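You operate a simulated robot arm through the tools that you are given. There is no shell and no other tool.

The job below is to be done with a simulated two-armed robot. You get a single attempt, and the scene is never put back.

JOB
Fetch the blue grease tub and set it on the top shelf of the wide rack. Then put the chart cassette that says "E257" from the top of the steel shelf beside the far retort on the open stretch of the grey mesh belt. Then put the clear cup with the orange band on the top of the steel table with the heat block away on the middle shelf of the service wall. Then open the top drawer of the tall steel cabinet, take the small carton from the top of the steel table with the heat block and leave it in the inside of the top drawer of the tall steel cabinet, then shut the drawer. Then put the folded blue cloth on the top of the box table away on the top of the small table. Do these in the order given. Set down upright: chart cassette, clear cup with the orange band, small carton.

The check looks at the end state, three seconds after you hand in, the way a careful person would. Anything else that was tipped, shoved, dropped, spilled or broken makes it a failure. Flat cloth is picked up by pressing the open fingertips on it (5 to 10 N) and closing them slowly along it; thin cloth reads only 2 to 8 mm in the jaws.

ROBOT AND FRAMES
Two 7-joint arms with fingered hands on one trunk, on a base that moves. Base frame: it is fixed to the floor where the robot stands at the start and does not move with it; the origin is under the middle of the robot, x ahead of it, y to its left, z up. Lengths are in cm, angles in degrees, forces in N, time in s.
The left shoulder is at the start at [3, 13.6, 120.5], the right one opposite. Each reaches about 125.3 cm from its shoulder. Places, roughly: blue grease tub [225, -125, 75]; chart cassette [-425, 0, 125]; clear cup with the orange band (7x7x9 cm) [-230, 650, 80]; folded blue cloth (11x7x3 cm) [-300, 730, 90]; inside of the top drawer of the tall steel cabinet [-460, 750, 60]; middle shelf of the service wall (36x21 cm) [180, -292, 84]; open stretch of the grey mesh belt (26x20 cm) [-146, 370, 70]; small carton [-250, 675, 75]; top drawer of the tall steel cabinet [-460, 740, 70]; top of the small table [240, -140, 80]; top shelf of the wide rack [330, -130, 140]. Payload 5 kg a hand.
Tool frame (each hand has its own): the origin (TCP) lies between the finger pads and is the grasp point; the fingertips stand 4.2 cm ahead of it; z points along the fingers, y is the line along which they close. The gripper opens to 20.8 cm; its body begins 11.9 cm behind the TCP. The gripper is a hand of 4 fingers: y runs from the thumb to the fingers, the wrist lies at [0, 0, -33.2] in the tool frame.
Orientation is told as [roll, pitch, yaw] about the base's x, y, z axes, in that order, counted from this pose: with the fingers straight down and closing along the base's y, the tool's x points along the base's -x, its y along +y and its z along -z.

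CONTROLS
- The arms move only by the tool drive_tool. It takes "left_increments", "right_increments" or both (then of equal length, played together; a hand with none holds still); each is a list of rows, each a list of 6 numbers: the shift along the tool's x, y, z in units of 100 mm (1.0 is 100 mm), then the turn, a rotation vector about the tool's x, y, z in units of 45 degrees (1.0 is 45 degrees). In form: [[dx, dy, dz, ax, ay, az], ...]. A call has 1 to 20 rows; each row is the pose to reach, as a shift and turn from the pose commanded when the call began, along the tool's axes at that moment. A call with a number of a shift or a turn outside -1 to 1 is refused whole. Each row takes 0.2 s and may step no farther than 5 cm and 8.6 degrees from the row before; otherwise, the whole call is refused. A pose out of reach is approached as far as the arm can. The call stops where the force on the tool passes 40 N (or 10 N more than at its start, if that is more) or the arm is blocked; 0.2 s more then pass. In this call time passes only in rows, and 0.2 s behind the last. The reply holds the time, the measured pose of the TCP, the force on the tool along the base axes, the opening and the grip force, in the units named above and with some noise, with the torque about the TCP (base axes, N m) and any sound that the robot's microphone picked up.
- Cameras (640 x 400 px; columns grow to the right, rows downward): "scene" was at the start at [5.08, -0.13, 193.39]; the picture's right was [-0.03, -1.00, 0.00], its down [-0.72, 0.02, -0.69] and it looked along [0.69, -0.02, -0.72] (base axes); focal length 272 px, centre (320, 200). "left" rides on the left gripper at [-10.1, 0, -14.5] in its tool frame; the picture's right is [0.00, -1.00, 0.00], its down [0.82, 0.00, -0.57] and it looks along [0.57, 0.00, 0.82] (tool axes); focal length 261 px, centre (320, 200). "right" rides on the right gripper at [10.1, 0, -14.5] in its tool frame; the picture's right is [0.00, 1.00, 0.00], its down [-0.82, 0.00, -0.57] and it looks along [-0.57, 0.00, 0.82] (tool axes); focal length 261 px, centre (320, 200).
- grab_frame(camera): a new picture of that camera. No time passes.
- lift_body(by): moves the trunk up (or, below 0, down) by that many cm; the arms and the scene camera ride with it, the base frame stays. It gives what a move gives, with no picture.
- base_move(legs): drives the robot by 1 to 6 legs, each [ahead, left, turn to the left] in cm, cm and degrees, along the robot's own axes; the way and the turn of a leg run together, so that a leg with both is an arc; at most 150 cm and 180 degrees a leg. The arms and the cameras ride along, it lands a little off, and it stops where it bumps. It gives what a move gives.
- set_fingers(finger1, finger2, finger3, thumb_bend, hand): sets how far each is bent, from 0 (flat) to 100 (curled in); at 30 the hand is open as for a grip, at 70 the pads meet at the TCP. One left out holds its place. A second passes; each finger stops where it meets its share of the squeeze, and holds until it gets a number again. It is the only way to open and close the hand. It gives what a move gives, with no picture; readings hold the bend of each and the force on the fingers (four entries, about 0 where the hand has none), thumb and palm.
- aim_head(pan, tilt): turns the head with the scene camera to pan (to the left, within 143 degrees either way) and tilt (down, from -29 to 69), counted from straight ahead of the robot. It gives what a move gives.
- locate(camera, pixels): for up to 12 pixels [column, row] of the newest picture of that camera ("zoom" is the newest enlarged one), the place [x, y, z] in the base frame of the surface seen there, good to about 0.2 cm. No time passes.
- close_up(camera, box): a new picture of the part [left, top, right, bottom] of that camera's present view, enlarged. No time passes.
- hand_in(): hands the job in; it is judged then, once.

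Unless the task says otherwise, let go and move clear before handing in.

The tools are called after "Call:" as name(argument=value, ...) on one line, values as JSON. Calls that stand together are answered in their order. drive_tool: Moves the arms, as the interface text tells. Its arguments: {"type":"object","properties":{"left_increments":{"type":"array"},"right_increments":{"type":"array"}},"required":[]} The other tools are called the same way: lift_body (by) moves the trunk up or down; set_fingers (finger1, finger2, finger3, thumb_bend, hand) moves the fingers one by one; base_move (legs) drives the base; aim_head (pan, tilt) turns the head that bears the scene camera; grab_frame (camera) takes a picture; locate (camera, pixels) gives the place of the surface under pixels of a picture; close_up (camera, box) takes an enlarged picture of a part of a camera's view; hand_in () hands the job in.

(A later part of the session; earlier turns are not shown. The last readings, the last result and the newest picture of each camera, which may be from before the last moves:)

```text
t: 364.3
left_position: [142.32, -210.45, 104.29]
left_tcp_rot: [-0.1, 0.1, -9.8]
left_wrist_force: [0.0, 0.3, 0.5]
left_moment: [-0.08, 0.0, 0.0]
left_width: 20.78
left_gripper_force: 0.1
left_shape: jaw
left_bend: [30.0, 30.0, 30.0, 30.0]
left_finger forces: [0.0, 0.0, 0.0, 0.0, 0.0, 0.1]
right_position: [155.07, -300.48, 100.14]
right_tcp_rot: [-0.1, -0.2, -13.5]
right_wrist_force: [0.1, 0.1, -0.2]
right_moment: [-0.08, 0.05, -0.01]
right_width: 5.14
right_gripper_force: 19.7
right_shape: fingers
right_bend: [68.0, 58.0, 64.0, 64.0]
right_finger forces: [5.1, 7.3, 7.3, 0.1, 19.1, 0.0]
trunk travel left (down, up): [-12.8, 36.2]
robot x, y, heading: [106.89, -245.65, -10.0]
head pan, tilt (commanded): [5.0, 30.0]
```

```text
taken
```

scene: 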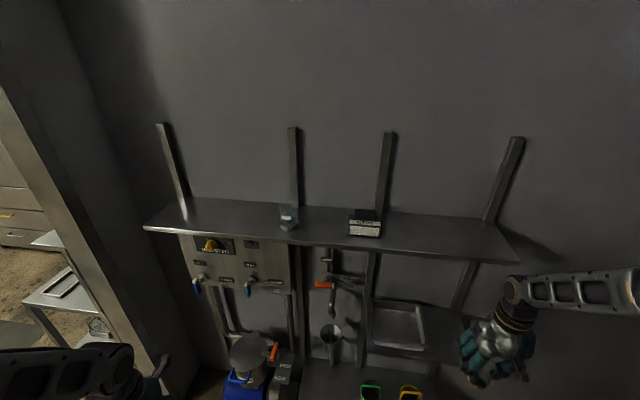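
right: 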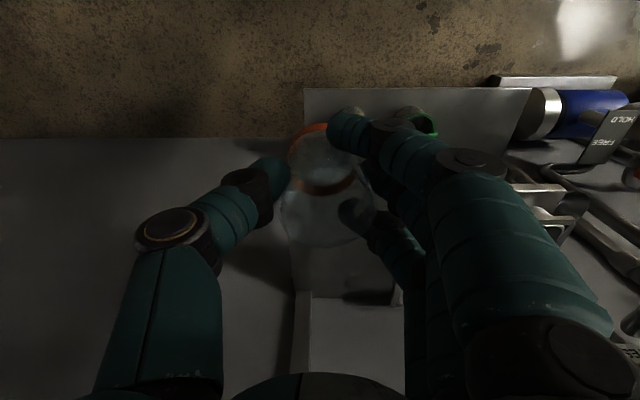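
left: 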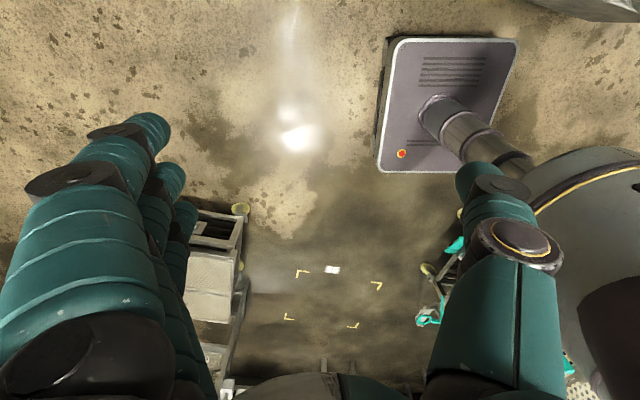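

Hand TCP is (155,−300.5,100), yaw −13.5°, facing the free shelf part. I tilt it 15° (wrist outward) and lower to cup-bottom ≈2.5 cm above the shelf level.

Call:
drive_tool(right_increments=[[0, 0, 0, 0, -0.11, 0], [0, 0, 0, 0, -0.22, 0], [0, 0, 0, 0, -0.333, 0]])

Call:
lift_body(by=-4.6)

Call:
grab_frame(camera="right")

Call:
aim_head(pan=-25, tilt=40)

Call:
grab_frame(camera="scene")

```text
t: 365.1
left_position: [142.18, -210.45, 104.4]
left_tcp_rot: [-0.1, 0.1, -9.8]
left_wrist_force: [-0.8, 0.1, 0.2]
left_moment: [-0.03, -0.05, -0.01]
left_width: 20.8
left_gripper_force: 0.0
left_shape: jaw
left_bend: [30.0, 30.0, 30.0, 30.0]
left_finger forces: [0.0, 0.0, 0.0, 0.0, 0.0, 0.0]
right_position: [155.04, -300.65, 100.4]
right_tcp_rot: [0.0, -15.2, -13.5]
right_wrist_force: [0.3, 0.3, 0.3]
right_moment: [0.01, -0.03, 0.01]
right_width: 5.15
right_gripper_force: 19.6
right_shape: fingers
right_bend: [68.0, 58.0, 64.0, 64.0]
right_finger forces: [5.4, 7.3, 7.5, 0.0, 18.8, 0.0]
trunk travel left (down, up): [-12.8, 36.2]
robot x, y, heading: [106.75, -245.79, -10.0]
head pan, tilt (commanded): [5.0, 30.0]
```

```text
t: 365.9
left_position: [142.25, -210.52, 99.77]
left_tcp_rot: [-0.1, 0.1, -9.7]
left_wrist_force: [-0.2, 0.2, 0.2]
left_moment: [-0.03, -0.02, -0.03]
left_width: 20.79
left_gripper_force: 0.1
left_shape: jaw
left_bend: [30.0, 30.0, 30.0, 30.0]
left_finger forces: [0.1, 0.0, 0.0, 0.0, 0.0, 0.0]
right_position: [155.03, -300.51, 95.67]
right_tcp_rot: [-0.1, -15.2, -13.4]
right_wrist_force: [0.1, 0.2, 0.4]
right_moment: [-0.01, 0.0, 0.02]
right_width: 5.14
right_gripper_force: 19.8
right_shape: fingers
right_bend: [68.0, 58.0, 64.0, 64.0]
right_finger forces: [5.5, 7.3, 7.6, 0.0, 18.7, 0.0]
trunk travel left (down, up): [-8.2, 40.8]
robot x, y, heading: [106.68, -245.88, -10.0]
head pan, tilt (commanded): [5.0, 30.0]
```

```text
taken
```

right: 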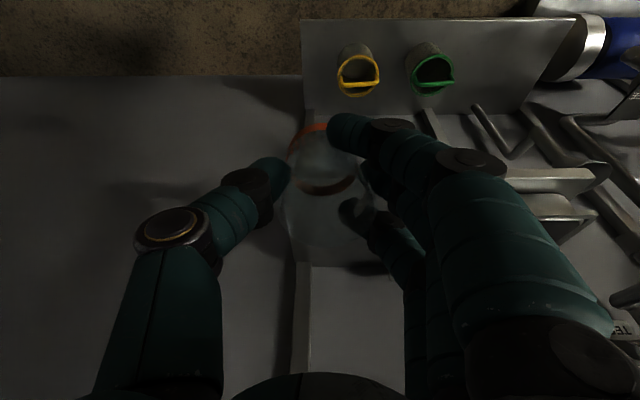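

```text
t: 366.9
left_position: [142.31, -210.5, 99.78]
left_tcp_rot: [0.0, 0.1, -9.8]
left_wrist_force: [-0.1, 0.4, -0.7]
left_moment: [0.01, 0.02, 0.0]
left_width: 20.77
left_gripper_force: 0.1
left_shape: jaw
left_bend: [30.0, 30.0, 30.0, 30.0]
left_finger forces: [0.0, 0.0, 0.1, 0.0, 0.0, 0.1]
right_position: [155.09, -300.55, 95.63]
right_tcp_rot: [-0.1, -15.2, -13.4]
right_wrist_force: [0.2, -0.5, -1.1]
right_moment: [-0.01, 0.05, -0.01]
right_width: 5.17
right_gripper_force: 20.0
right_shape: fingers
right_bend: [68.0, 58.0, 64.0, 64.0]
right_finger forces: [5.5, 7.3, 7.5, 0.0, 18.6, 0.1]
trunk travel left (down, up): [-8.2, 40.8]
robot x, y, heading: [106.74, -245.83, -10.1]
head pan, tilt (commanded): [-25.0, 40.0]
```

```text
taken
```

scene: 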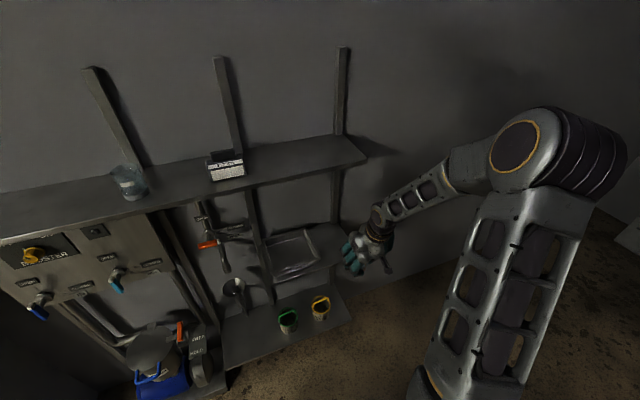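

I zoom to see hand, shelf and tray relation.

Call:
close_up(camera="scene", box=[240, 120, 420, 320])

Call:
locate(camera="zoom", pixels=[[330, 290], [345, 270], [320, 265], [300, 290], [350, 255], [310, 250], [340, 300], [280, 280], [330, 240], [355, 130]])

```text
2.00 times, centred on (330, 220) of scene
```

zoom: 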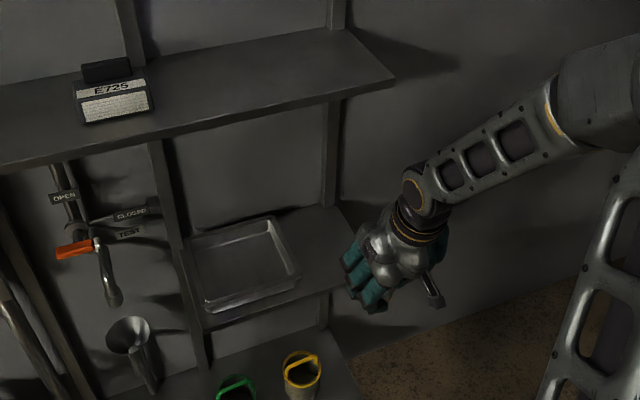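

```text
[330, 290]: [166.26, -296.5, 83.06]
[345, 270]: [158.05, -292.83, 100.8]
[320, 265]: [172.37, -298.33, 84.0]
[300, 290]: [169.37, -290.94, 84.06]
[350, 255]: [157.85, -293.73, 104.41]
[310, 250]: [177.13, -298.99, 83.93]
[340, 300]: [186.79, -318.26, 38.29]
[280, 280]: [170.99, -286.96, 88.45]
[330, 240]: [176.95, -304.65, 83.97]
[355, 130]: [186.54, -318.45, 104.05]
```

Free area spans y≈−293…−310. I move inward in two 7.4 cm steps at constant height.

Call:
drive_tool(right_increments=[[-0.24, 0.043, 0.064, 0, 0, 0], [-0.48, 0.086, 0.128, 0, 0, 0], [-0.715, 0.128, 0.192, 0, 0, 0]])

Call:
close_up(camera="scene", box=[240, 120, 420, 320])

Call:
grab_frame(camera="right")

```text
t: 367.7
left_position: [142.46, -210.54, 99.79]
left_tcp_rot: [-0.1, 0.0, -9.8]
left_wrist_force: [0.7, 0.0, 0.1]
left_moment: [0.04, 0.09, -0.01]
left_width: 20.78
left_gripper_force: 0.2
left_shape: jaw
left_bend: [30.0, 30.0, 30.0, 30.0]
left_finger forces: [0.1, 0.0, 0.0, 0.1, 0.1, 0.1]
right_position: [162.67, -301.07, 95.62]
right_tcp_rot: [0.1, -15.1, -13.4]
right_wrist_force: [0.2, -0.9, -1.3]
right_moment: [0.06, 0.07, 0.0]
right_width: 5.16
right_gripper_force: 19.5
right_shape: fingers
right_bend: [68.0, 58.0, 64.0, 64.0]
right_finger forces: [5.7, 7.3, 7.6, 0.1, 18.4, 0.0]
trunk travel left (down, up): [-8.2, 40.8]
robot x, y, heading: [106.78, -246.01, -10.1]
head pan, tilt (commanded): [-25.0, 40.0]
```

```text
2.00 times, centred on (330, 220) of scene
```

zoom: 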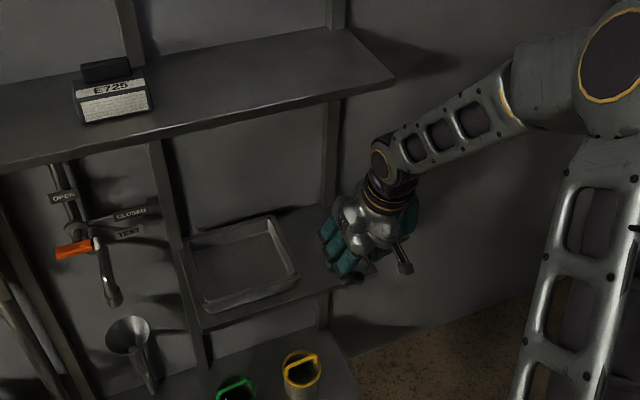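

```text
taken
```

right: 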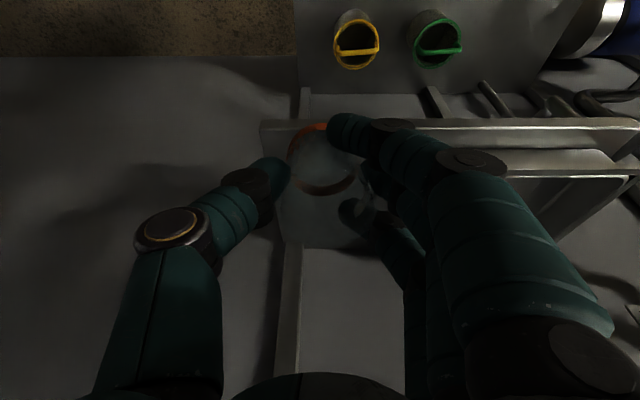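

On course: the shelf edge runs under the cup (row ≈125). Second step inward.

Call:
drive_tool(right_increments=[[-0.24, 0.043, 0.064, 0, 0, 0], [-0.48, 0.086, 0.128, 0, 0, 0], [-0.715, 0.128, 0.192, 0, 0, 0]])

Call:
close_up(camera="scene", box=[240, 120, 420, 320])

Call:
grab_frame(camera="right")

Call:
locate(camera="right", pixels=[[290, 150], [270, 200], [200, 130], [450, 200], [260, 100], [330, 300], [500, 150], [320, 100], [240, 150]])

```text
t: 368.5
left_position: [142.42, -210.59, 99.65]
left_tcp_rot: [-0.1, 0.2, -9.8]
left_wrist_force: [0.4, 0.1, -0.5]
left_moment: [0.03, 0.09, -0.03]
left_width: 20.79
left_gripper_force: 0.0
left_shape: jaw
left_bend: [30.0, 30.0, 30.0, 30.0]
left_finger forces: [0.0, 0.0, 0.0, 0.0, 0.1, 0.1]
right_position: [170.06, -301.43, 95.63]
right_tcp_rot: [0.0, -15.1, -13.4]
right_wrist_force: [0.2, -1.6, -0.5]
right_moment: [0.05, 0.05, 0.03]
right_width: 5.15
right_gripper_force: 19.4
right_shape: fingers
right_bend: [68.0, 58.0, 64.0, 64.0]
right_finger forces: [5.7, 7.3, 7.6, 0.0, 18.6, 0.0]
trunk travel left (down, up): [-8.2, 40.8]
robot x, y, heading: [107.03, -245.85, -9.8]
head pan, tilt (commanded): [-25.0, 40.0]
```

```text
2.00 times, centred on (330, 220) of scene
```

zoom: 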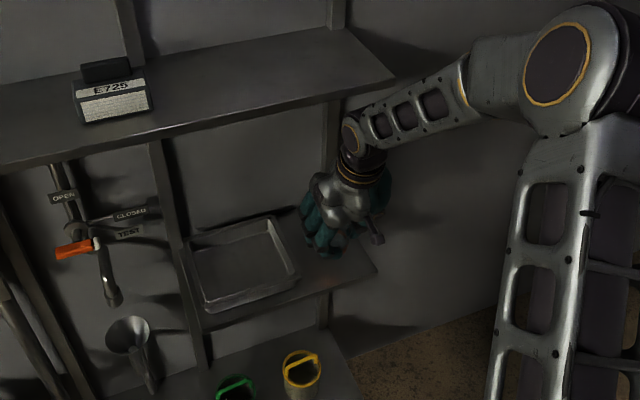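

```text
taken
```

right: 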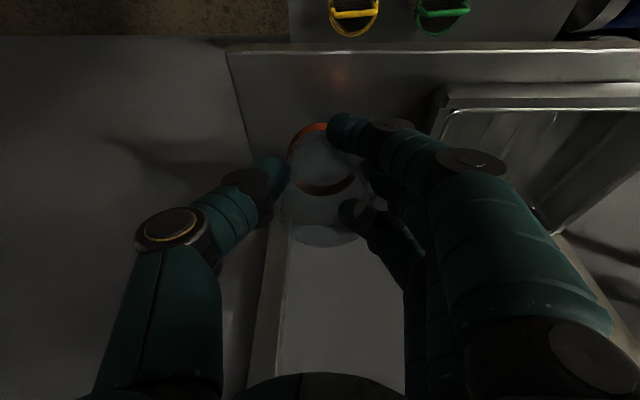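

```text
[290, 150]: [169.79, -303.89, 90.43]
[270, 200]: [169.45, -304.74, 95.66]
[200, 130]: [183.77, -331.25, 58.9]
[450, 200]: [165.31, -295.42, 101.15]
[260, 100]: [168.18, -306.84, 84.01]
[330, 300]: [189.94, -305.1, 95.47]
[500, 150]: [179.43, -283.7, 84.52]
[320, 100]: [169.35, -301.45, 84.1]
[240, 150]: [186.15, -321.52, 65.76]
```

The cup hangs over the free shelf part. I lower 2.6 cm, then creep to contact.

Call:
drive_tool(right_increments=[[0.034, 0, 0.126, 0, 0, 0], [0.067, 0, 0.251, 0, 0, 0]])

Call:
drive_tool(right_increments=[[0.005, 0, 0.019, 0, 0, 0], [0.01, 0, 0.039, 0, 0, 0], [0.013, 0, 0.05, 0, 0, 0]])

Call:
grab_frame(camera="right")

```text
t: 369.1
left_position: [142.25, -210.45, 99.68]
left_tcp_rot: [-0.2, 0.1, -9.8]
left_wrist_force: [0.0, 0.4, -0.1]
left_moment: [0.02, 0.02, 0.03]
left_width: 20.79
left_gripper_force: 0.1
left_shape: jaw
left_bend: [30.0, 30.0, 30.0, 30.0]
left_finger forces: [0.0, 0.0, 0.0, 0.1, 0.0, 0.1]
right_position: [170.15, -301.69, 93.07]
right_tcp_rot: [0.0, -15.1, -13.4]
right_wrist_force: [0.9, 0.1, -0.3]
right_moment: [0.02, 0.02, 0.02]
right_width: 5.16
right_gripper_force: 19.1
right_shape: fingers
right_bend: [68.0, 58.0, 64.0, 64.0]
right_finger forces: [5.7, 7.4, 7.6, 0.0, 18.5, 0.0]
trunk travel left (down, up): [-8.2, 40.8]
robot x, y, heading: [106.95, -245.68, -10.0]
head pan, tilt (commanded): [-25.0, 40.0]
```

```text
t: 369.9
left_position: [142.19, -210.55, 99.77]
left_tcp_rot: [-0.1, 0.1, -9.9]
left_wrist_force: [-0.2, 0.6, -0.2]
left_moment: [0.01, 0.04, 0.0]
left_width: 20.79
left_gripper_force: 0.1
left_shape: jaw
left_bend: [30.0, 30.0, 30.0, 30.0]
left_finger forces: [0.1, 0.0, 0.0, 0.0, 0.0, 0.0]
right_position: [169.98, -301.56, 92.5]
right_tcp_rot: [0.0, -15.1, -13.5]
right_wrist_force: [-0.5, 0.3, -0.7]
right_moment: [0.02, -0.02, 0.0]
right_width: 5.12
right_gripper_force: 19.6
right_shape: fingers
right_bend: [68.0, 58.0, 64.0, 64.0]
right_finger forces: [5.7, 7.4, 7.7, 0.0, 18.5, 0.1]
trunk travel left (down, up): [-8.2, 40.8]
robot x, y, heading: [107.1, -245.84, -9.8]
head pan, tilt (commanded): [-25.0, 40.0]
```

```text
taken
```

right: 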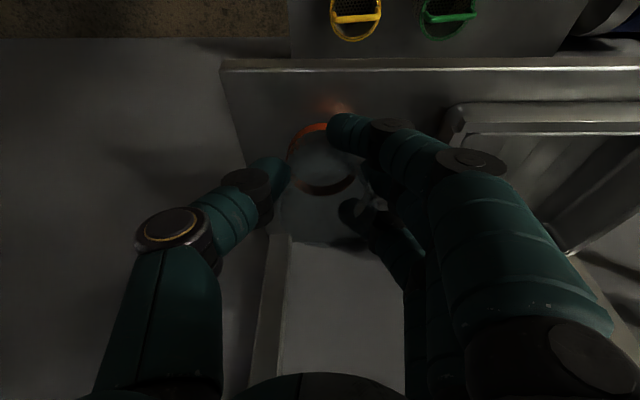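

No contact yet at z=92.5. Continue in fine steps.

Call:
drive_tool(right_increments=[[0.003, 0, 0.01, 0, 0, 0], [0.006, 0, 0.02, 0, 0, 0], [0.008, 0, 0.03, 0, 0, 0]])

Call:
drive_tool(right_increments=[[0.003, 0, 0.01, 0, 0, 0], [0.006, 0, 0.02, 0, 0, 0]])

```text
t: 370.7
left_position: [142.36, -210.59, 99.82]
left_tcp_rot: [-0.1, 0.1, -9.8]
left_wrist_force: [-0.3, -0.1, 0.6]
left_moment: [-0.03, 0.0, -0.01]
left_width: 20.81
left_gripper_force: 0.1
left_shape: jaw
left_bend: [30.0, 30.0, 30.0, 30.0]
left_finger forces: [0.0, 0.1, 0.0, 0.1, 0.0, 0.1]
right_position: [169.9, -301.39, 92.27]
right_tcp_rot: [0.0, -15.2, -13.4]
right_wrist_force: [0.6, -0.1, -0.3]
right_moment: [0.03, 0.03, -0.04]
right_width: 5.14
right_gripper_force: 19.6
right_shape: fingers
right_bend: [68.0, 58.0, 64.0, 64.0]
right_finger forces: [5.6, 7.3, 7.8, 0.1, 18.4, 0.0]
trunk travel left (down, up): [-8.2, 40.8]
robot x, y, heading: [107.05, -245.56, -10.1]
head pan, tilt (commanded): [-25.0, 40.0]
```

```text
t: 371.3
left_position: [142.3, -210.49, 99.81]
left_tcp_rot: [0.0, 0.1, -9.8]
left_wrist_force: [-0.3, 0.0, 0.3]
left_moment: [0.01, -0.01, 0.0]
left_width: 20.81
left_gripper_force: 0.0
left_shape: jaw
left_bend: [30.0, 30.0, 30.0, 30.0]
left_finger forces: [0.0, 0.2, 0.0, 0.0, 0.0, 0.0]
right_position: [170.08, -301.61, 91.99]
right_tcp_rot: [0.0, -15.2, -13.4]
right_wrist_force: [0.2, 0.8, -0.4]
right_moment: [0.02, 0.04, -0.01]
right_width: 5.14
right_gripper_force: 19.7
right_shape: fingers
right_bend: [68.0, 58.0, 64.0, 64.0]
right_finger forces: [5.7, 7.2, 7.8, 0.0, 18.5, 0.0]
trunk travel left (down, up): [-8.2, 40.8]
robot x, y, heading: [106.83, -245.89, -10.0]
head pan, tilt (commanded): [-25.0, 40.0]
```

Still free at 92.0. Let me look closely at the cup's base against the shelf.

Call:
close_up(camera="right", box=[220, 40, 440, 260])

Call:
locate(camera="zoom", pixels=[[310, 120], [270, 140], [320, 125], [340, 95], [330, 205], [300, 165], [250, 100]])

```text
1.82 times, centred on (330, 150) of right
```

zoom: 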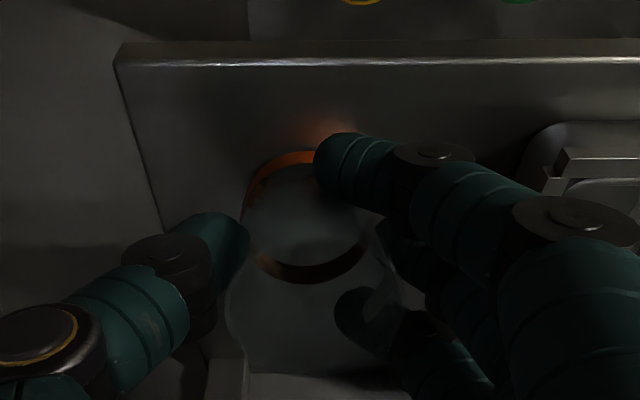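

```text
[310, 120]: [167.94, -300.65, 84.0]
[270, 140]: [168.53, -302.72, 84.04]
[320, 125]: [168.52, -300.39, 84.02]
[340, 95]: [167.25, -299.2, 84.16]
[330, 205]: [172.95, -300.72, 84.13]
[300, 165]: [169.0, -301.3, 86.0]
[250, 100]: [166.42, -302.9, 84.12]
```

The orange band front is at z≈86 (band ~2 cm high), so contact is near. I continue in fine steps.

Call:
drive_tool(right_increments=[[0.003, 0, 0.01, 0, 0, 0], [0.006, 0, 0.02, 0, 0, 0], [0.008, 0, 0.03, 0, 0, 0]])

Call:
drive_tool(right_increments=[[0.003, 0, 0.01, 0, 0, 0], [0.006, 0, 0.02, 0, 0, 0], [0.008, 0, 0.03, 0, 0, 0]])

```text
t: 372.1
left_position: [142.37, -210.52, 99.65]
left_tcp_rot: [-0.1, 0.0, -9.8]
left_wrist_force: [0.6, 1.1, -0.1]
left_moment: [0.02, 0.01, -0.01]
left_width: 20.81
left_gripper_force: 0.0
left_shape: jaw
left_bend: [30.0, 30.0, 30.0, 30.0]
left_finger forces: [0.0, 0.0, 0.0, 0.1, 0.0, 0.0]
right_position: [170.06, -301.54, 91.86]
right_tcp_rot: [0.0, -15.2, -13.4]
right_wrist_force: [1.4, -1.5, 13.1]
right_moment: [-0.08, -0.05, -0.03]
right_width: 5.09
right_gripper_force: 21.5
right_shape: fingers
right_bend: [68.0, 58.0, 64.0, 64.0]
right_finger forces: [5.0, 8.1, 8.6, 0.1, 21.1, 0.0]
trunk travel left (down, up): [-8.2, 40.8]
robot x, y, heading: [107.15, -245.7, -9.7]
head pan, tilt (commanded): [-25.0, 40.0]
```

```text
t: 372.9
left_position: [142.27, -210.35, 99.79]
left_tcp_rot: [-0.2, 0.0, -9.8]
left_wrist_force: [0.8, -0.5, 0.4]
left_moment: [0.03, 0.01, 0.04]
left_width: 20.82
left_gripper_force: 0.1
left_shape: jaw
left_bend: [30.0, 30.0, 30.0, 30.0]
left_finger forces: [0.1, 0.0, 0.0, 0.1, 0.1, 0.0]
right_position: [170.21, -301.58, 91.7]
right_tcp_rot: [0.0, -15.4, -13.4]
right_wrist_force: [6.9, -5.6, 25.6]
right_moment: [-0.09, -0.03, 0.05]
right_width: 4.91
right_gripper_force: 25.2
right_shape: fingers
right_bend: [69.0, 58.0, 64.0, 65.0]
right_finger forces: [4.2, 8.8, 13.1, 0.0, 22.9, 0.1]
trunk travel left (down, up): [-8.2, 40.8]
robot x, y, heading: [107.09, -245.49, -9.9]
head pan, tilt (commanded): [-25.0, 40.0]
```

Firm contact (25 N) — I relieve the pressure by raising ~0.4 cm and look.

Call:
drive_tool(right_increments=[[-0.006, 0, -0.02, 0, 0, 0], [-0.011, 0, -0.04, 0, 0, 0]])

Call:
close_up(camera="right", box=[220, 40, 440, 260])

```text
t: 373.5
left_position: [142.34, -210.55, 99.69]
left_tcp_rot: [-0.1, 0.1, -9.8]
left_wrist_force: [-0.2, -0.5, 0.3]
left_moment: [0.0, -0.01, 0.03]
left_width: 20.79
left_gripper_force: 0.0
left_shape: jaw
left_bend: [30.0, 30.0, 30.0, 30.0]
left_finger forces: [0.0, 0.1, 0.1, 0.0, 0.0, 0.0]
right_position: [169.87, -301.35, 91.52]
right_tcp_rot: [-0.1, -14.9, -13.4]
right_wrist_force: [-0.1, 0.5, -0.1]
right_moment: [-0.04, 0.0, -0.01]
right_width: 4.74
right_gripper_force: 21.2
right_shape: fingers
right_bend: [71.0, 58.0, 64.0, 65.0]
right_finger forces: [4.2, 8.8, 12.4, 0.0, 17.2, 0.0]
trunk travel left (down, up): [-8.2, 40.8]
robot x, y, heading: [106.74, -245.39, -9.9]
head pan, tilt (commanded): [-25.0, 40.0]
```

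```text
1.82 times, centred on (330, 150) of right
```

zoom: 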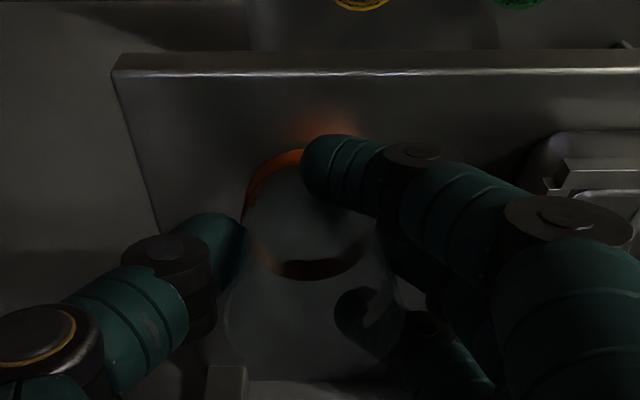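

The cup swivelled a bit in the grip toward flat and now touches lightly. I open slowly in small increments so it settles.

Call:
set_fingers(hand="right", finger1=65, finger2=57, finger3=62, thumb_bend=63)

Call:
close_up(camera="right", box=[220, 40, 440, 260])

```text
t: 374.5
left_position: [142.06, -210.54, 99.77]
left_tcp_rot: [-0.1, 0.1, -9.8]
left_wrist_force: [0.9, 0.4, -0.2]
left_moment: [0.0, 0.01, 0.03]
left_width: 20.81
left_gripper_force: 0.1
left_shape: jaw
left_bend: [30.0, 30.0, 30.0, 30.0]
left_finger forces: [0.0, 0.0, 0.0, 0.1, 0.0, 0.0]
right_position: [170.04, -301.52, 91.79]
right_tcp_rot: [0.0, -15.1, -13.4]
right_wrist_force: [0.3, -0.2, 0.1]
right_moment: [0.0, 0.0, 0.02]
right_width: 5.18
right_gripper_force: 4.9
right_shape: fingers
right_bend: [66.0, 55.0, 61.0, 63.0]
right_finger forces: [4.1, 1.9, 2.9, 0.0, 1.0, 0.0]
trunk travel left (down, up): [-8.2, 40.8]
robot x, y, heading: [106.87, -246.16, -9.9]
head pan, tilt (commanded): [-25.0, 40.0]
```

```text
1.82 times, centred on (330, 150) of right
```

zoom: 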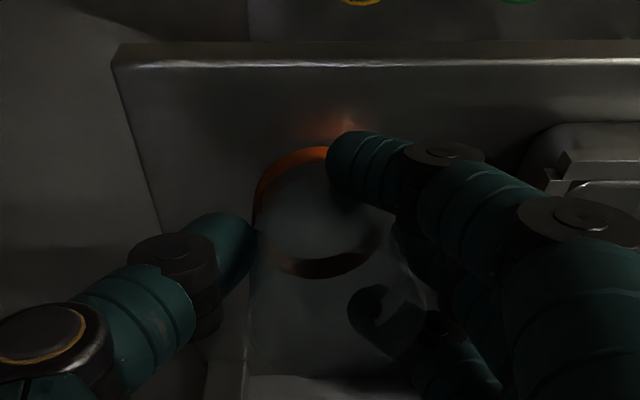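

Grip is nearly off. Open a little more.

Call:
set_fingers(hand="right", finger1=61, finger2=53, finger3=58, thumb_bend=61)

Call:
close_up(camera="right", box=[220, 40, 440, 260])

Call:
close_up(camera="scene", box=[260, 180, 400, 290])

```text
t: 375.5
left_position: [142.34, -210.45, 99.73]
left_tcp_rot: [-0.1, 0.1, -9.8]
left_wrist_force: [0.7, -0.6, 0.9]
left_moment: [-0.01, -0.01, 0.02]
left_width: 20.8
left_gripper_force: 0.0
left_shape: jaw
left_bend: [30.0, 30.0, 30.0, 30.0]
left_finger forces: [0.1, 0.1, 0.0, 0.1, 0.1, 0.0]
right_position: [170.12, -301.52, 91.88]
right_tcp_rot: [0.0, -15.2, -13.5]
right_wrist_force: [-0.1, -0.2, 0.2]
right_moment: [-0.05, 0.0, -0.03]
right_width: 6.58
right_gripper_force: 0.4
right_shape: fingers
right_bend: [61.0, 53.0, 57.0, 61.0]
right_finger forces: [0.0, 0.0, 0.1, 0.0, 0.0, 0.0]
trunk travel left (down, up): [-8.2, 40.8]
robot x, y, heading: [106.83, -245.79, -9.7]
head pan, tilt (commanded): [-25.0, 40.0]
```

```text
1.82 times, centred on (330, 150) of right
```

zoom: 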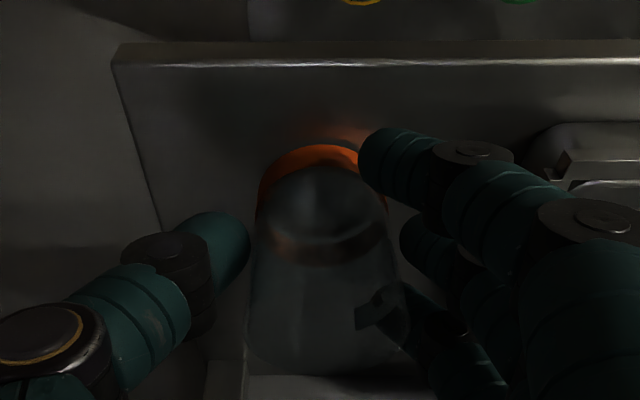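

```text
3.64 times, centred on (330, 235) of scene
```

zoom: 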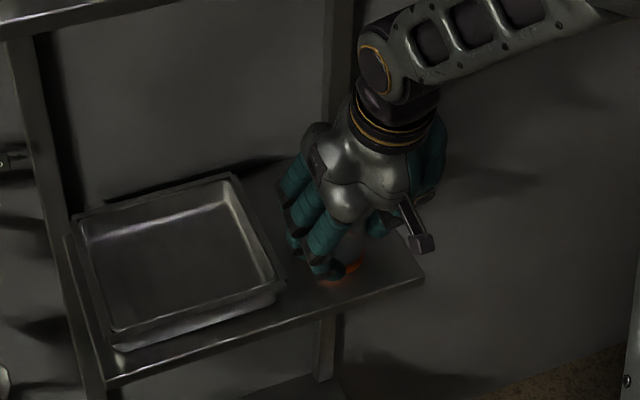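

The cup now stands by itself (forces zero). I open the thumb wide and the fingers slightly (tray is close on that side), then withdraw straight outward.

Call:
set_fingers(hand="right", finger1=57, finger2=50, finger3=54, thumb_bend=49)

Call:
grab_frame(camera="right")

Call:
locate(camera="right", pixels=[[320, 125], [300, 150], [330, 240], [290, 220], [360, 230], [320, 180], [365, 160], [450, 120]])

```text
t: 376.5
left_position: [142.2, -210.55, 99.72]
left_tcp_rot: [-0.1, 0.1, -9.8]
left_wrist_force: [-0.3, -0.4, 0.4]
left_moment: [0.0, -0.01, 0.02]
left_width: 20.8
left_gripper_force: 0.1
left_shape: jaw
left_bend: [30.0, 30.0, 30.0, 30.0]
left_finger forces: [0.0, 0.1, 0.0, 0.1, 0.1, 0.0]
right_position: [169.96, -301.49, 91.78]
right_tcp_rot: [0.0, -15.2, -13.4]
right_wrist_force: [0.2, -0.3, 0.4]
right_moment: [0.0, 0.0, 0.0]
right_width: 10.71
right_gripper_force: 0.2
right_shape: fingers
right_bend: [56.0, 50.0, 54.0, 49.0]
right_finger forces: [0.0, 0.0, 0.1, 0.0, 0.0, 0.1]
trunk travel left (down, up): [-8.2, 40.8]
robot x, y, heading: [106.96, -245.86, -9.8]
head pan, tilt (commanded): [-25.0, 40.0]
```

```text
taken
```

right: 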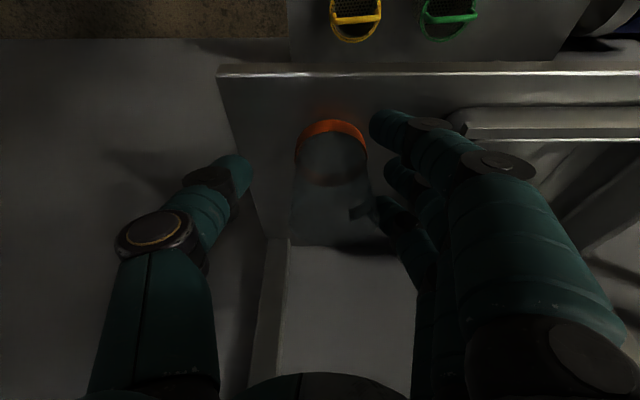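

```text
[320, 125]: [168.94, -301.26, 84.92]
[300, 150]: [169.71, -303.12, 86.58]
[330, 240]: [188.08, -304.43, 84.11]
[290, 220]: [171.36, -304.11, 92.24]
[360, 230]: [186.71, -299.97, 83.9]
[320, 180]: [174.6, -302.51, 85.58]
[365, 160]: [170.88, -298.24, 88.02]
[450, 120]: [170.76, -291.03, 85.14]
```

The cup stands at about (172,−301.3). One fingertip is just behind the cup's left side, so I raise the hand vertically first rather than pulling outward.

Call:
drive_tool(right_increments=[[-0.026, 0, -0.097, 0, 0, 0], [-0.052, 0, -0.193, 0, 0, 0], [-0.078, 0, -0.29, 0, 0, 0]])

Call:
grab_frame(camera="right")

Call:
close_up(camera="scene", box=[260, 130, 420, 290])

```text
t: 377.3
left_position: [142.25, -210.58, 99.8]
left_tcp_rot: [-0.1, 0.1, -9.9]
left_wrist_force: [-0.1, 0.1, 0.2]
left_moment: [0.01, -0.02, -0.03]
left_width: 20.78
left_gripper_force: 0.1
left_shape: jaw
left_bend: [30.0, 30.0, 30.0, 30.0]
left_finger forces: [0.1, 0.1, 0.1, 0.1, 0.0, 0.0]
right_position: [169.99, -301.53, 94.8]
right_tcp_rot: [0.0, -15.2, -13.4]
right_wrist_force: [-0.5, -0.2, -0.2]
right_moment: [0.0, -0.03, -0.01]
right_width: 10.71
right_gripper_force: 0.0
right_shape: fingers
right_bend: [56.0, 50.0, 54.0, 49.0]
right_finger forces: [0.0, 0.0, 0.1, 0.0, 0.0, 0.0]
trunk travel left (down, up): [-8.2, 40.8]
robot x, y, heading: [106.83, -245.59, -9.9]
head pan, tilt (commanded): [-25.0, 40.0]
```

```text
taken
```

right: 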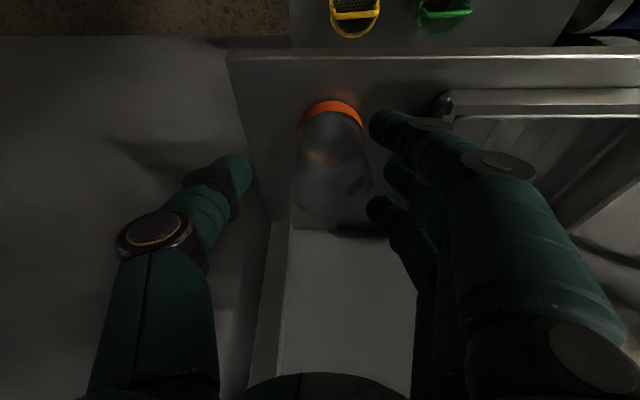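

```text
2.50 times, centred on (340, 210) of scene
```

zoom: 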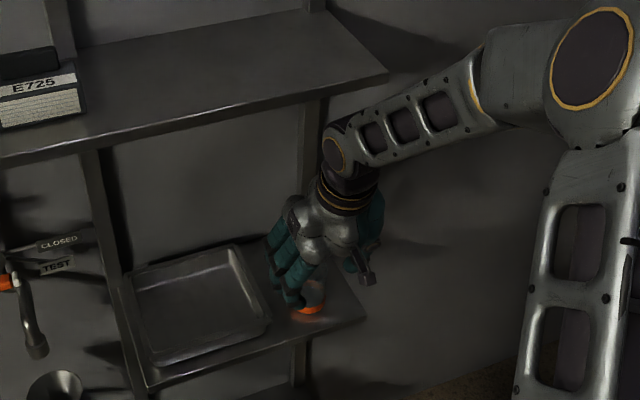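

Tips are now above the tray rim, so I can open the fingers wider, then continue up and outward.

Call:
set_fingers(hand="right", finger1=46, finger2=44, finger3=44, thumb_bend=46)

Call:
drive_tool(right_increments=[[0.3, 0, -0.12, 0, 0, 0], [0.6, 0, -0.25, 0, 0, 0], [0.9, 0, -0.38, 0, 0, 0]])

Call:
grab_frame(camera="right")

Call:
close_up(camera="scene", box=[260, 130, 420, 290])

```text
t: 378.3
left_position: [142.39, -210.51, 99.74]
left_tcp_rot: [-0.1, 0.0, -9.8]
left_wrist_force: [-0.3, -0.8, -0.2]
left_moment: [0.01, 0.0, -0.02]
left_width: 20.77
left_gripper_force: 0.0
left_shape: jaw
left_bend: [30.0, 30.0, 30.0, 30.0]
left_finger forces: [0.0, 0.0, 0.0, 0.1, 0.0, 0.1]
right_position: [170.11, -301.51, 94.75]
right_tcp_rot: [0.0, -15.1, -13.4]
right_wrist_force: [0.3, 0.0, -0.1]
right_moment: [-0.01, 0.01, -0.01]
right_width: 14.03
right_gripper_force: 0.1
right_shape: fingers
right_bend: [46.0, 44.0, 44.0, 46.0]
right_finger forces: [0.0, 0.0, 0.0, 0.1, 0.1, 0.0]
trunk travel left (down, up): [-8.2, 40.8]
robot x, y, heading: [107.1, -245.61, -9.8]
head pan, tilt (commanded): [-25.0, 40.0]
```

```text
t: 379.1
left_position: [142.2, -210.43, 99.77]
left_tcp_rot: [-0.1, 0.1, -9.8]
left_wrist_force: [0.0, 0.7, 0.5]
left_moment: [-0.03, -0.11, 0.0]
left_width: 20.79
left_gripper_force: 0.0
left_shape: jaw
left_bend: [30.0, 30.0, 30.0, 30.0]
left_finger forces: [0.0, 0.0, 0.0, 0.1, 0.1, 0.1]
right_position: [160.56, -299.18, 96.23]
right_tcp_rot: [0.0, -15.3, -13.3]
right_wrist_force: [-0.9, -0.7, 0.6]
right_moment: [-0.04, -0.04, 0.02]
right_width: 14.03
right_gripper_force: 0.1
right_shape: fingers
right_bend: [46.0, 44.0, 44.0, 46.0]
right_finger forces: [0.1, 0.0, 0.1, 0.0, 0.1, 0.0]
trunk travel left (down, up): [-8.2, 40.8]
robot x, y, heading: [106.95, -245.34, -10.0]
head pan, tilt (commanded): [-25.0, 40.0]
```

```text
taken
```

right: 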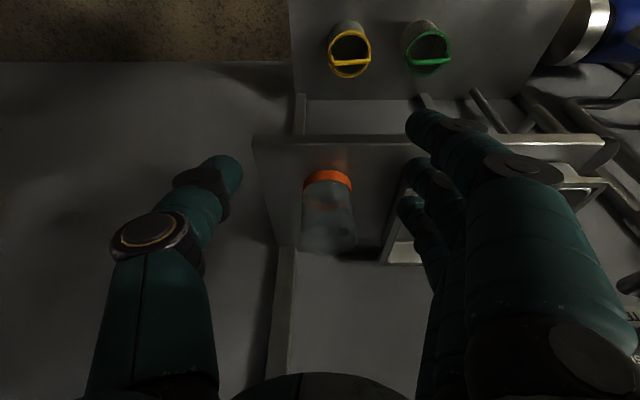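

```text
2.50 times, centred on (340, 210) of scene
```

zoom: 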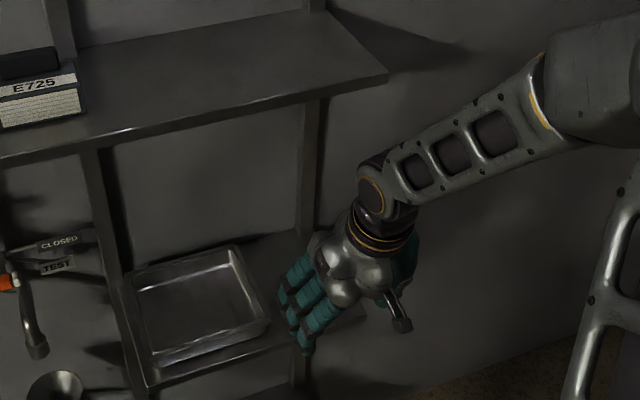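

The cup stands upright on the shelf; the hand is coming out cleanly. Continue outward and undo the tilt.

Call:
drive_tool(right_increments=[[0.32, 0, -0.09, 0, 0, 0], [0.65, 0, -0.17, 0, 0, 0], [0.97, 0, -0.26, 0, 0, 0]])

Call:
base_move(legs=[[-15, 0, 0]])

Call:
drive_tool(right_increments=[[0, 0, 0, 0, 0.11, 0], [0, 0, 0, 0, 0.22, 0], [0, 0, 0, 0, 0.335, 0]])

Call:
close_up(camera="scene", box=[260, 130, 420, 290])

```text
t: 379.9
left_position: [142.17, -210.49, 99.75]
left_tcp_rot: [0.0, 0.1, -9.6]
left_wrist_force: [-0.7, 0.2, -0.5]
left_moment: [-0.06, -0.12, -0.03]
left_width: 20.78
left_gripper_force: 0.1
left_shape: jaw
left_bend: [30.0, 30.0, 30.0, 30.0]
left_finger forces: [0.1, 0.0, 0.1, 0.0, 0.1, 0.0]
right_position: [150.56, -296.86, 96.17]
right_tcp_rot: [-0.1, -15.4, -13.3]
right_wrist_force: [-0.7, 0.4, 0.0]
right_moment: [-0.06, -0.09, 0.05]
right_width: 14.05
right_gripper_force: 0.0
right_shape: fingers
right_bend: [46.0, 44.0, 44.0, 46.0]
right_finger forces: [0.0, 0.1, 0.0, 0.0, 0.0, 0.0]
trunk travel left (down, up): [-8.2, 40.8]
robot x, y, heading: [106.81, -245.47, -10.0]
head pan, tilt (commanded): [-25.0, 40.0]
```

```text
t: 381.3
left_position: [127.28, -207.92, 99.73]
left_tcp_rot: [-0.1, 0.1, -9.8]
left_wrist_force: [-1.5, -0.6, 0.7]
left_moment: [-0.05, -0.18, 0.03]
left_width: 20.8
left_gripper_force: 0.1
left_shape: jaw
left_bend: [30.0, 30.0, 30.0, 30.0]
left_finger forces: [0.0, 0.1, 0.0, 0.0, 0.0, 0.1]
right_position: [135.49, -294.47, 96.2]
right_tcp_rot: [0.0, -15.3, -13.5]
right_wrist_force: [-1.4, 0.5, 0.6]
right_moment: [0.01, -0.19, 0.03]
right_width: 14.04
right_gripper_force: 0.0
right_shape: fingers
right_bend: [46.0, 44.0, 44.0, 46.0]
right_finger forces: [0.0, 0.1, 0.0, 0.1, 0.0, 0.0]
trunk travel left (down, up): [-8.2, 40.8]
robot x, y, heading: [92.0, -243.13, -10.2]
head pan, tilt (commanded): [-25.0, 40.0]
```

```text
t: 382.1
left_position: [127.36, -208.06, 99.75]
left_tcp_rot: [-0.1, 0.1, -9.8]
left_wrist_force: [0.2, 0.0, 0.1]
left_moment: [0.04, 0.08, 0.0]
left_width: 20.8
left_gripper_force: 0.0
left_shape: jaw
left_bend: [30.0, 30.0, 30.0, 30.0]
left_finger forces: [0.1, 0.1, 0.0, 0.0, 0.0, 0.0]
right_position: [135.68, -294.49, 95.94]
right_tcp_rot: [0.0, 0.0, -13.5]
right_wrist_force: [0.4, 0.3, 0.3]
right_moment: [0.04, 0.07, -0.01]
right_width: 14.05
right_gripper_force: 0.1
right_shape: fingers
right_bend: [46.0, 44.0, 44.0, 46.0]
right_finger forces: [0.0, 0.0, 0.0, 0.0, 0.0, 0.1]
trunk travel left (down, up): [-8.2, 40.8]
robot x, y, heading: [92.32, -243.26, -10.2]
head pan, tilt (commanded): [-25.0, 40.0]
```

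```text
2.50 times, centred on (340, 210) of scene
```

zoom: 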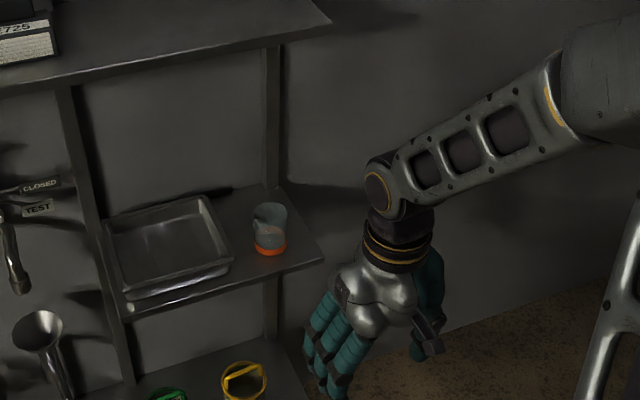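

The cup is on the middle shelf, right of the tray. I zoom to confirm it's upright.

Call:
close_up(camera="scene", box=[290, 190, 350, 240])

Call:
locate(camera="zoom", pixels=[[330, 300], [300, 290], [370, 290], [300, 200], [370, 200], [330, 180], [330, 230]])

```text
8.00 times, centred on (320, 215) of scene
```

zoom: 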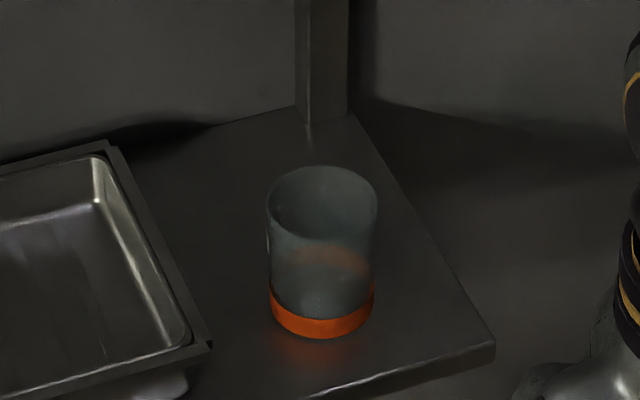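

```text
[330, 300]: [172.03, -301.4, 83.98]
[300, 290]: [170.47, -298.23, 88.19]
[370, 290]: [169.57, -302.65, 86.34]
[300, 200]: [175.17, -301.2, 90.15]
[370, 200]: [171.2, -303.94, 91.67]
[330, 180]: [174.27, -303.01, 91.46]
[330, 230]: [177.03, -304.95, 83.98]
```

The cup is upright on the middle shelf. Now I raise the trunk for travel, and head back toward the far end for the drawer job.

Call:
lift_body(by=40)

Call:
base_move(legs=[[0, 0, 10], [2, 100, 0], [2, 74, 0], [-32, 32, 0], [-68, 41, 0]])

Call:
aim_head(pan=0, tilt=45)

Call:
grab_frame(camera="scene")

```text
t: 385.9
left_position: [127.34, -207.91, 139.78]
left_tcp_rot: [-0.1, 0.1, -9.9]
left_wrist_force: [-0.4, 0.4, 0.4]
left_moment: [-0.01, -0.03, -0.01]
left_width: 20.79
left_gripper_force: 0.1
left_shape: jaw
left_bend: [30.0, 30.0, 30.0, 30.0]
left_finger forces: [0.0, 0.0, 0.0, 0.0, 0.0, 0.0]
right_position: [135.68, -294.38, 136.04]
right_tcp_rot: [0.0, -0.1, -13.4]
right_wrist_force: [0.4, 0.0, -0.8]
right_moment: [0.01, 0.03, -0.01]
right_width: 14.09
right_gripper_force: 0.1
right_shape: fingers
right_bend: [46.0, 44.0, 44.0, 46.0]
right_finger forces: [0.0, 0.0, 0.0, 0.0, 0.0, 0.0]
trunk travel left (down, up): [-48.2, 0.8]
robot x, y, heading: [92.01, -243.1, -9.9]
head pan, tilt (commanded): [-25.0, 40.0]
```

```text
t: 401.5
left_position: [26.18, 43.24, 139.73]
left_tcp_rot: [-0.1, 0.1, -1.2]
left_wrist_force: [-0.5, 0.0, 0.7]
left_moment: [0.02, 0.02, -0.02]
left_width: 20.77
left_gripper_force: 0.1
left_shape: jaw
left_bend: [30.0, 30.0, 30.0, 30.0]
left_finger forces: [0.1, 0.0, 0.1, 0.0, 0.0, 0.0]
right_position: [47.41, -41.14, 135.99]
right_tcp_rot: [0.1, -0.1, -4.9]
right_wrist_force: [0.1, 0.7, 0.2]
right_moment: [-0.03, 0.02, -0.01]
right_width: 14.08
right_gripper_force: 0.0
right_shape: fingers
right_bend: [46.0, 44.0, 44.0, 46.0]
right_finger forces: [0.1, 0.0, 0.0, 0.0, 0.0, 0.0]
trunk travel left (down, up): [-48.2, 0.8]
robot x, y, heading: [-3.49, 3.43, -1.3]
head pan, tilt (commanded): [-25.0, 40.0]
```

```text
t: 402.4
left_position: [26.24, 43.26, 139.79]
left_tcp_rot: [-0.1, 0.1, -1.3]
left_wrist_force: [-1.2, -0.9, 0.1]
left_moment: [0.01, 0.02, 0.0]
left_width: 20.77
left_gripper_force: 0.0
left_shape: jaw
left_bend: [30.0, 30.0, 30.0, 30.0]
left_finger forces: [0.0, 0.0, 0.1, 0.1, 0.0, 0.1]
right_position: [47.63, -41.26, 136.08]
right_tcp_rot: [0.1, -0.1, -4.8]
right_wrist_force: [0.9, -0.2, -0.9]
right_moment: [0.0, 0.0, -0.03]
right_width: 14.05
right_gripper_force: 0.0
right_shape: fingers
right_bend: [46.0, 44.0, 44.0, 46.0]
right_finger forces: [0.0, 0.0, 0.1, 0.1, 0.1, 0.0]
trunk travel left (down, up): [-48.2, 0.8]
robot x, y, heading: [-3.51, 3.11, -1.2]
head pan, tilt (commanded): [0.0, 45.0]
```

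```text
taken
```

scene: 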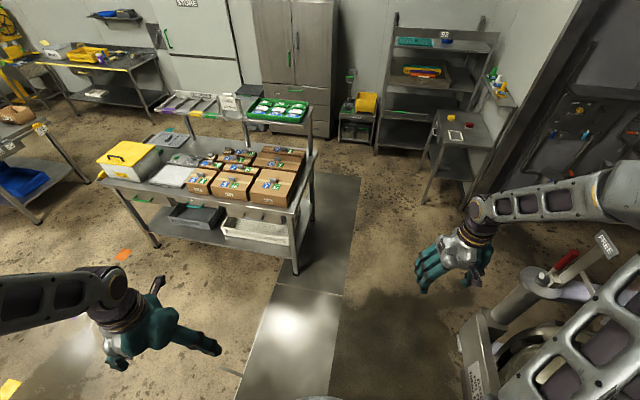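

At the start spot again. I retrace the corridor backward, then turn left to face +y.

Call:
base_move(legs=[[0, 5, 1.2], [-110, 0, 0], [-110, 0, 0], [-15, 86, 0], [0, 0, 90]])

Call:
grab_frame(camera="scene")

```text
t: 421.9
left_position: [-283.07, 120.32, 139.85]
left_tcp_rot: [-0.1, 0.2, 91.1]
left_wrist_force: [1.3, -0.4, 0.6]
left_moment: [0.01, -0.01, 0.01]
left_width: 20.77
left_gripper_force: 0.1
left_shape: jaw
left_bend: [30.0, 30.0, 30.0, 30.0]
left_finger forces: [0.1, 0.1, 0.1, 0.1, 0.0, 0.0]
right_position: [-199.73, 144.86, 135.96]
right_tcp_rot: [-0.1, -0.1, 87.3]
right_wrist_force: [0.4, 0.9, -0.5]
right_moment: [-0.01, 0.05, 0.02]
right_width: 14.08
right_gripper_force: 0.0
right_shape: fingers
right_bend: [46.0, 44.0, 44.0, 46.0]
right_finger forces: [0.0, 0.0, 0.1, 0.0, 0.0, 0.0]
trunk travel left (down, up): [-48.2, 0.8]
robot x, y, heading: [-241.82, 92.13, 91.1]
head pan, tilt (commanded): [0.0, 45.0]
```

```text
taken
```

scene: 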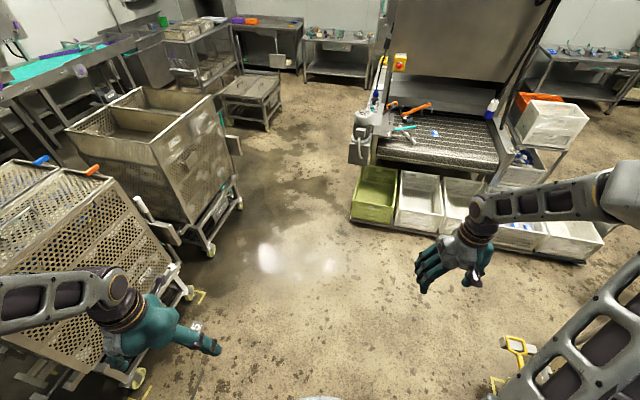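

Before driving forward past the carts, I check their handles' heights against my left hand.

Call:
locate(camera="scene", pixels=[[92, 168], [40, 160], [140, 205], [155, 225], [200, 270], [225, 145], [300, 65], [215, 250], [280, 110], [345, 215]])

```text
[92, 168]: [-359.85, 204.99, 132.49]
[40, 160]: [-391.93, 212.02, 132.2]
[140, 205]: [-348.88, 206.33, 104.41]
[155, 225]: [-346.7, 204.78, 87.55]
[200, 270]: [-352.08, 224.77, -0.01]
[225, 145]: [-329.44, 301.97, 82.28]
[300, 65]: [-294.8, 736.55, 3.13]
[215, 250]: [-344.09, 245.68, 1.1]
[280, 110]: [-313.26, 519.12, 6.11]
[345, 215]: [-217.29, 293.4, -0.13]
```

The aisle is wide enough. I drive on to the area before the tables.

Call:
base_move(legs=[[140, 12, 0], [145, 8, 0], [135, -18, 0]])

Call:
aim_head(pan=50, tilt=35)

Call:
grab_frame(camera="scene")

```text
t: 442.2
left_position: [-283.78, 543.13, 139.77]
left_tcp_rot: [-0.2, 0.1, 89.2]
left_wrist_force: [0.7, 0.9, 0.6]
left_moment: [0.0, 0.01, 0.02]
left_width: 20.78
left_gripper_force: 0.0
left_shape: jaw
left_bend: [30.0, 30.0, 30.0, 30.0]
left_finger forces: [0.0, 0.0, 0.0, 0.0, 0.1, 0.0]
right_position: [-199.57, 565.14, 136.11]
right_tcp_rot: [-0.1, -0.1, 85.6]
right_wrist_force: [-0.3, 0.4, -1.0]
right_moment: [-0.04, -0.03, 0.01]
right_width: 14.07
right_gripper_force: 0.0
right_shape: fingers
right_bend: [46.0, 44.0, 44.0, 46.0]
right_finger forces: [0.0, 0.0, 0.0, 0.1, 0.0, 0.0]
trunk travel left (down, up): [-48.2, 0.8]
robot x, y, heading: [-242.88, 513.81, 88.6]
head pan, tilt (commanded): [0.0, 45.0]
```

```text
t: 443.4
left_position: [-283.77, 543.2, 139.86]
left_tcp_rot: [-0.1, 0.1, 89.1]
left_wrist_force: [0.0, -0.1, -0.7]
left_moment: [-0.02, -0.01, 0.0]
left_width: 20.79
left_gripper_force: 0.0
left_shape: jaw
left_bend: [30.0, 30.0, 30.0, 30.0]
left_finger forces: [0.0, 0.0, 0.0, 0.0, 0.0, 0.1]
right_position: [-199.58, 565.27, 135.95]
right_tcp_rot: [0.0, -0.1, 85.6]
right_wrist_force: [0.0, -0.2, -0.4]
right_moment: [-0.03, -0.01, 0.01]
right_width: 14.07
right_gripper_force: 0.0
right_shape: fingers
right_bend: [46.0, 44.0, 44.0, 46.0]
right_finger forces: [0.0, 0.0, 0.0, 0.0, 0.0, 0.0]
trunk travel left (down, up): [-48.2, 0.8]
robot x, y, heading: [-243.39, 513.92, 89.0]
head pan, tilt (commanded): [50.0, 35.0]
```

```text
taken
```

scene: 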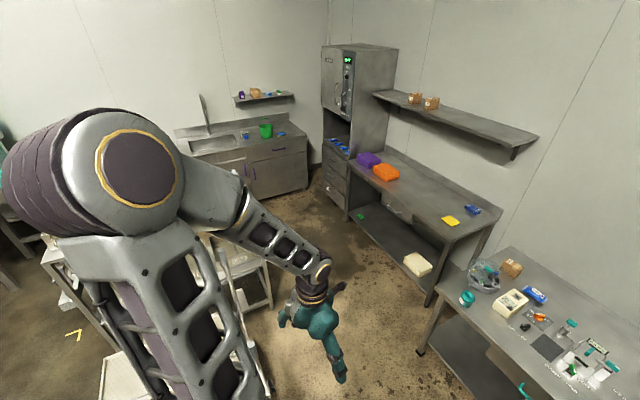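

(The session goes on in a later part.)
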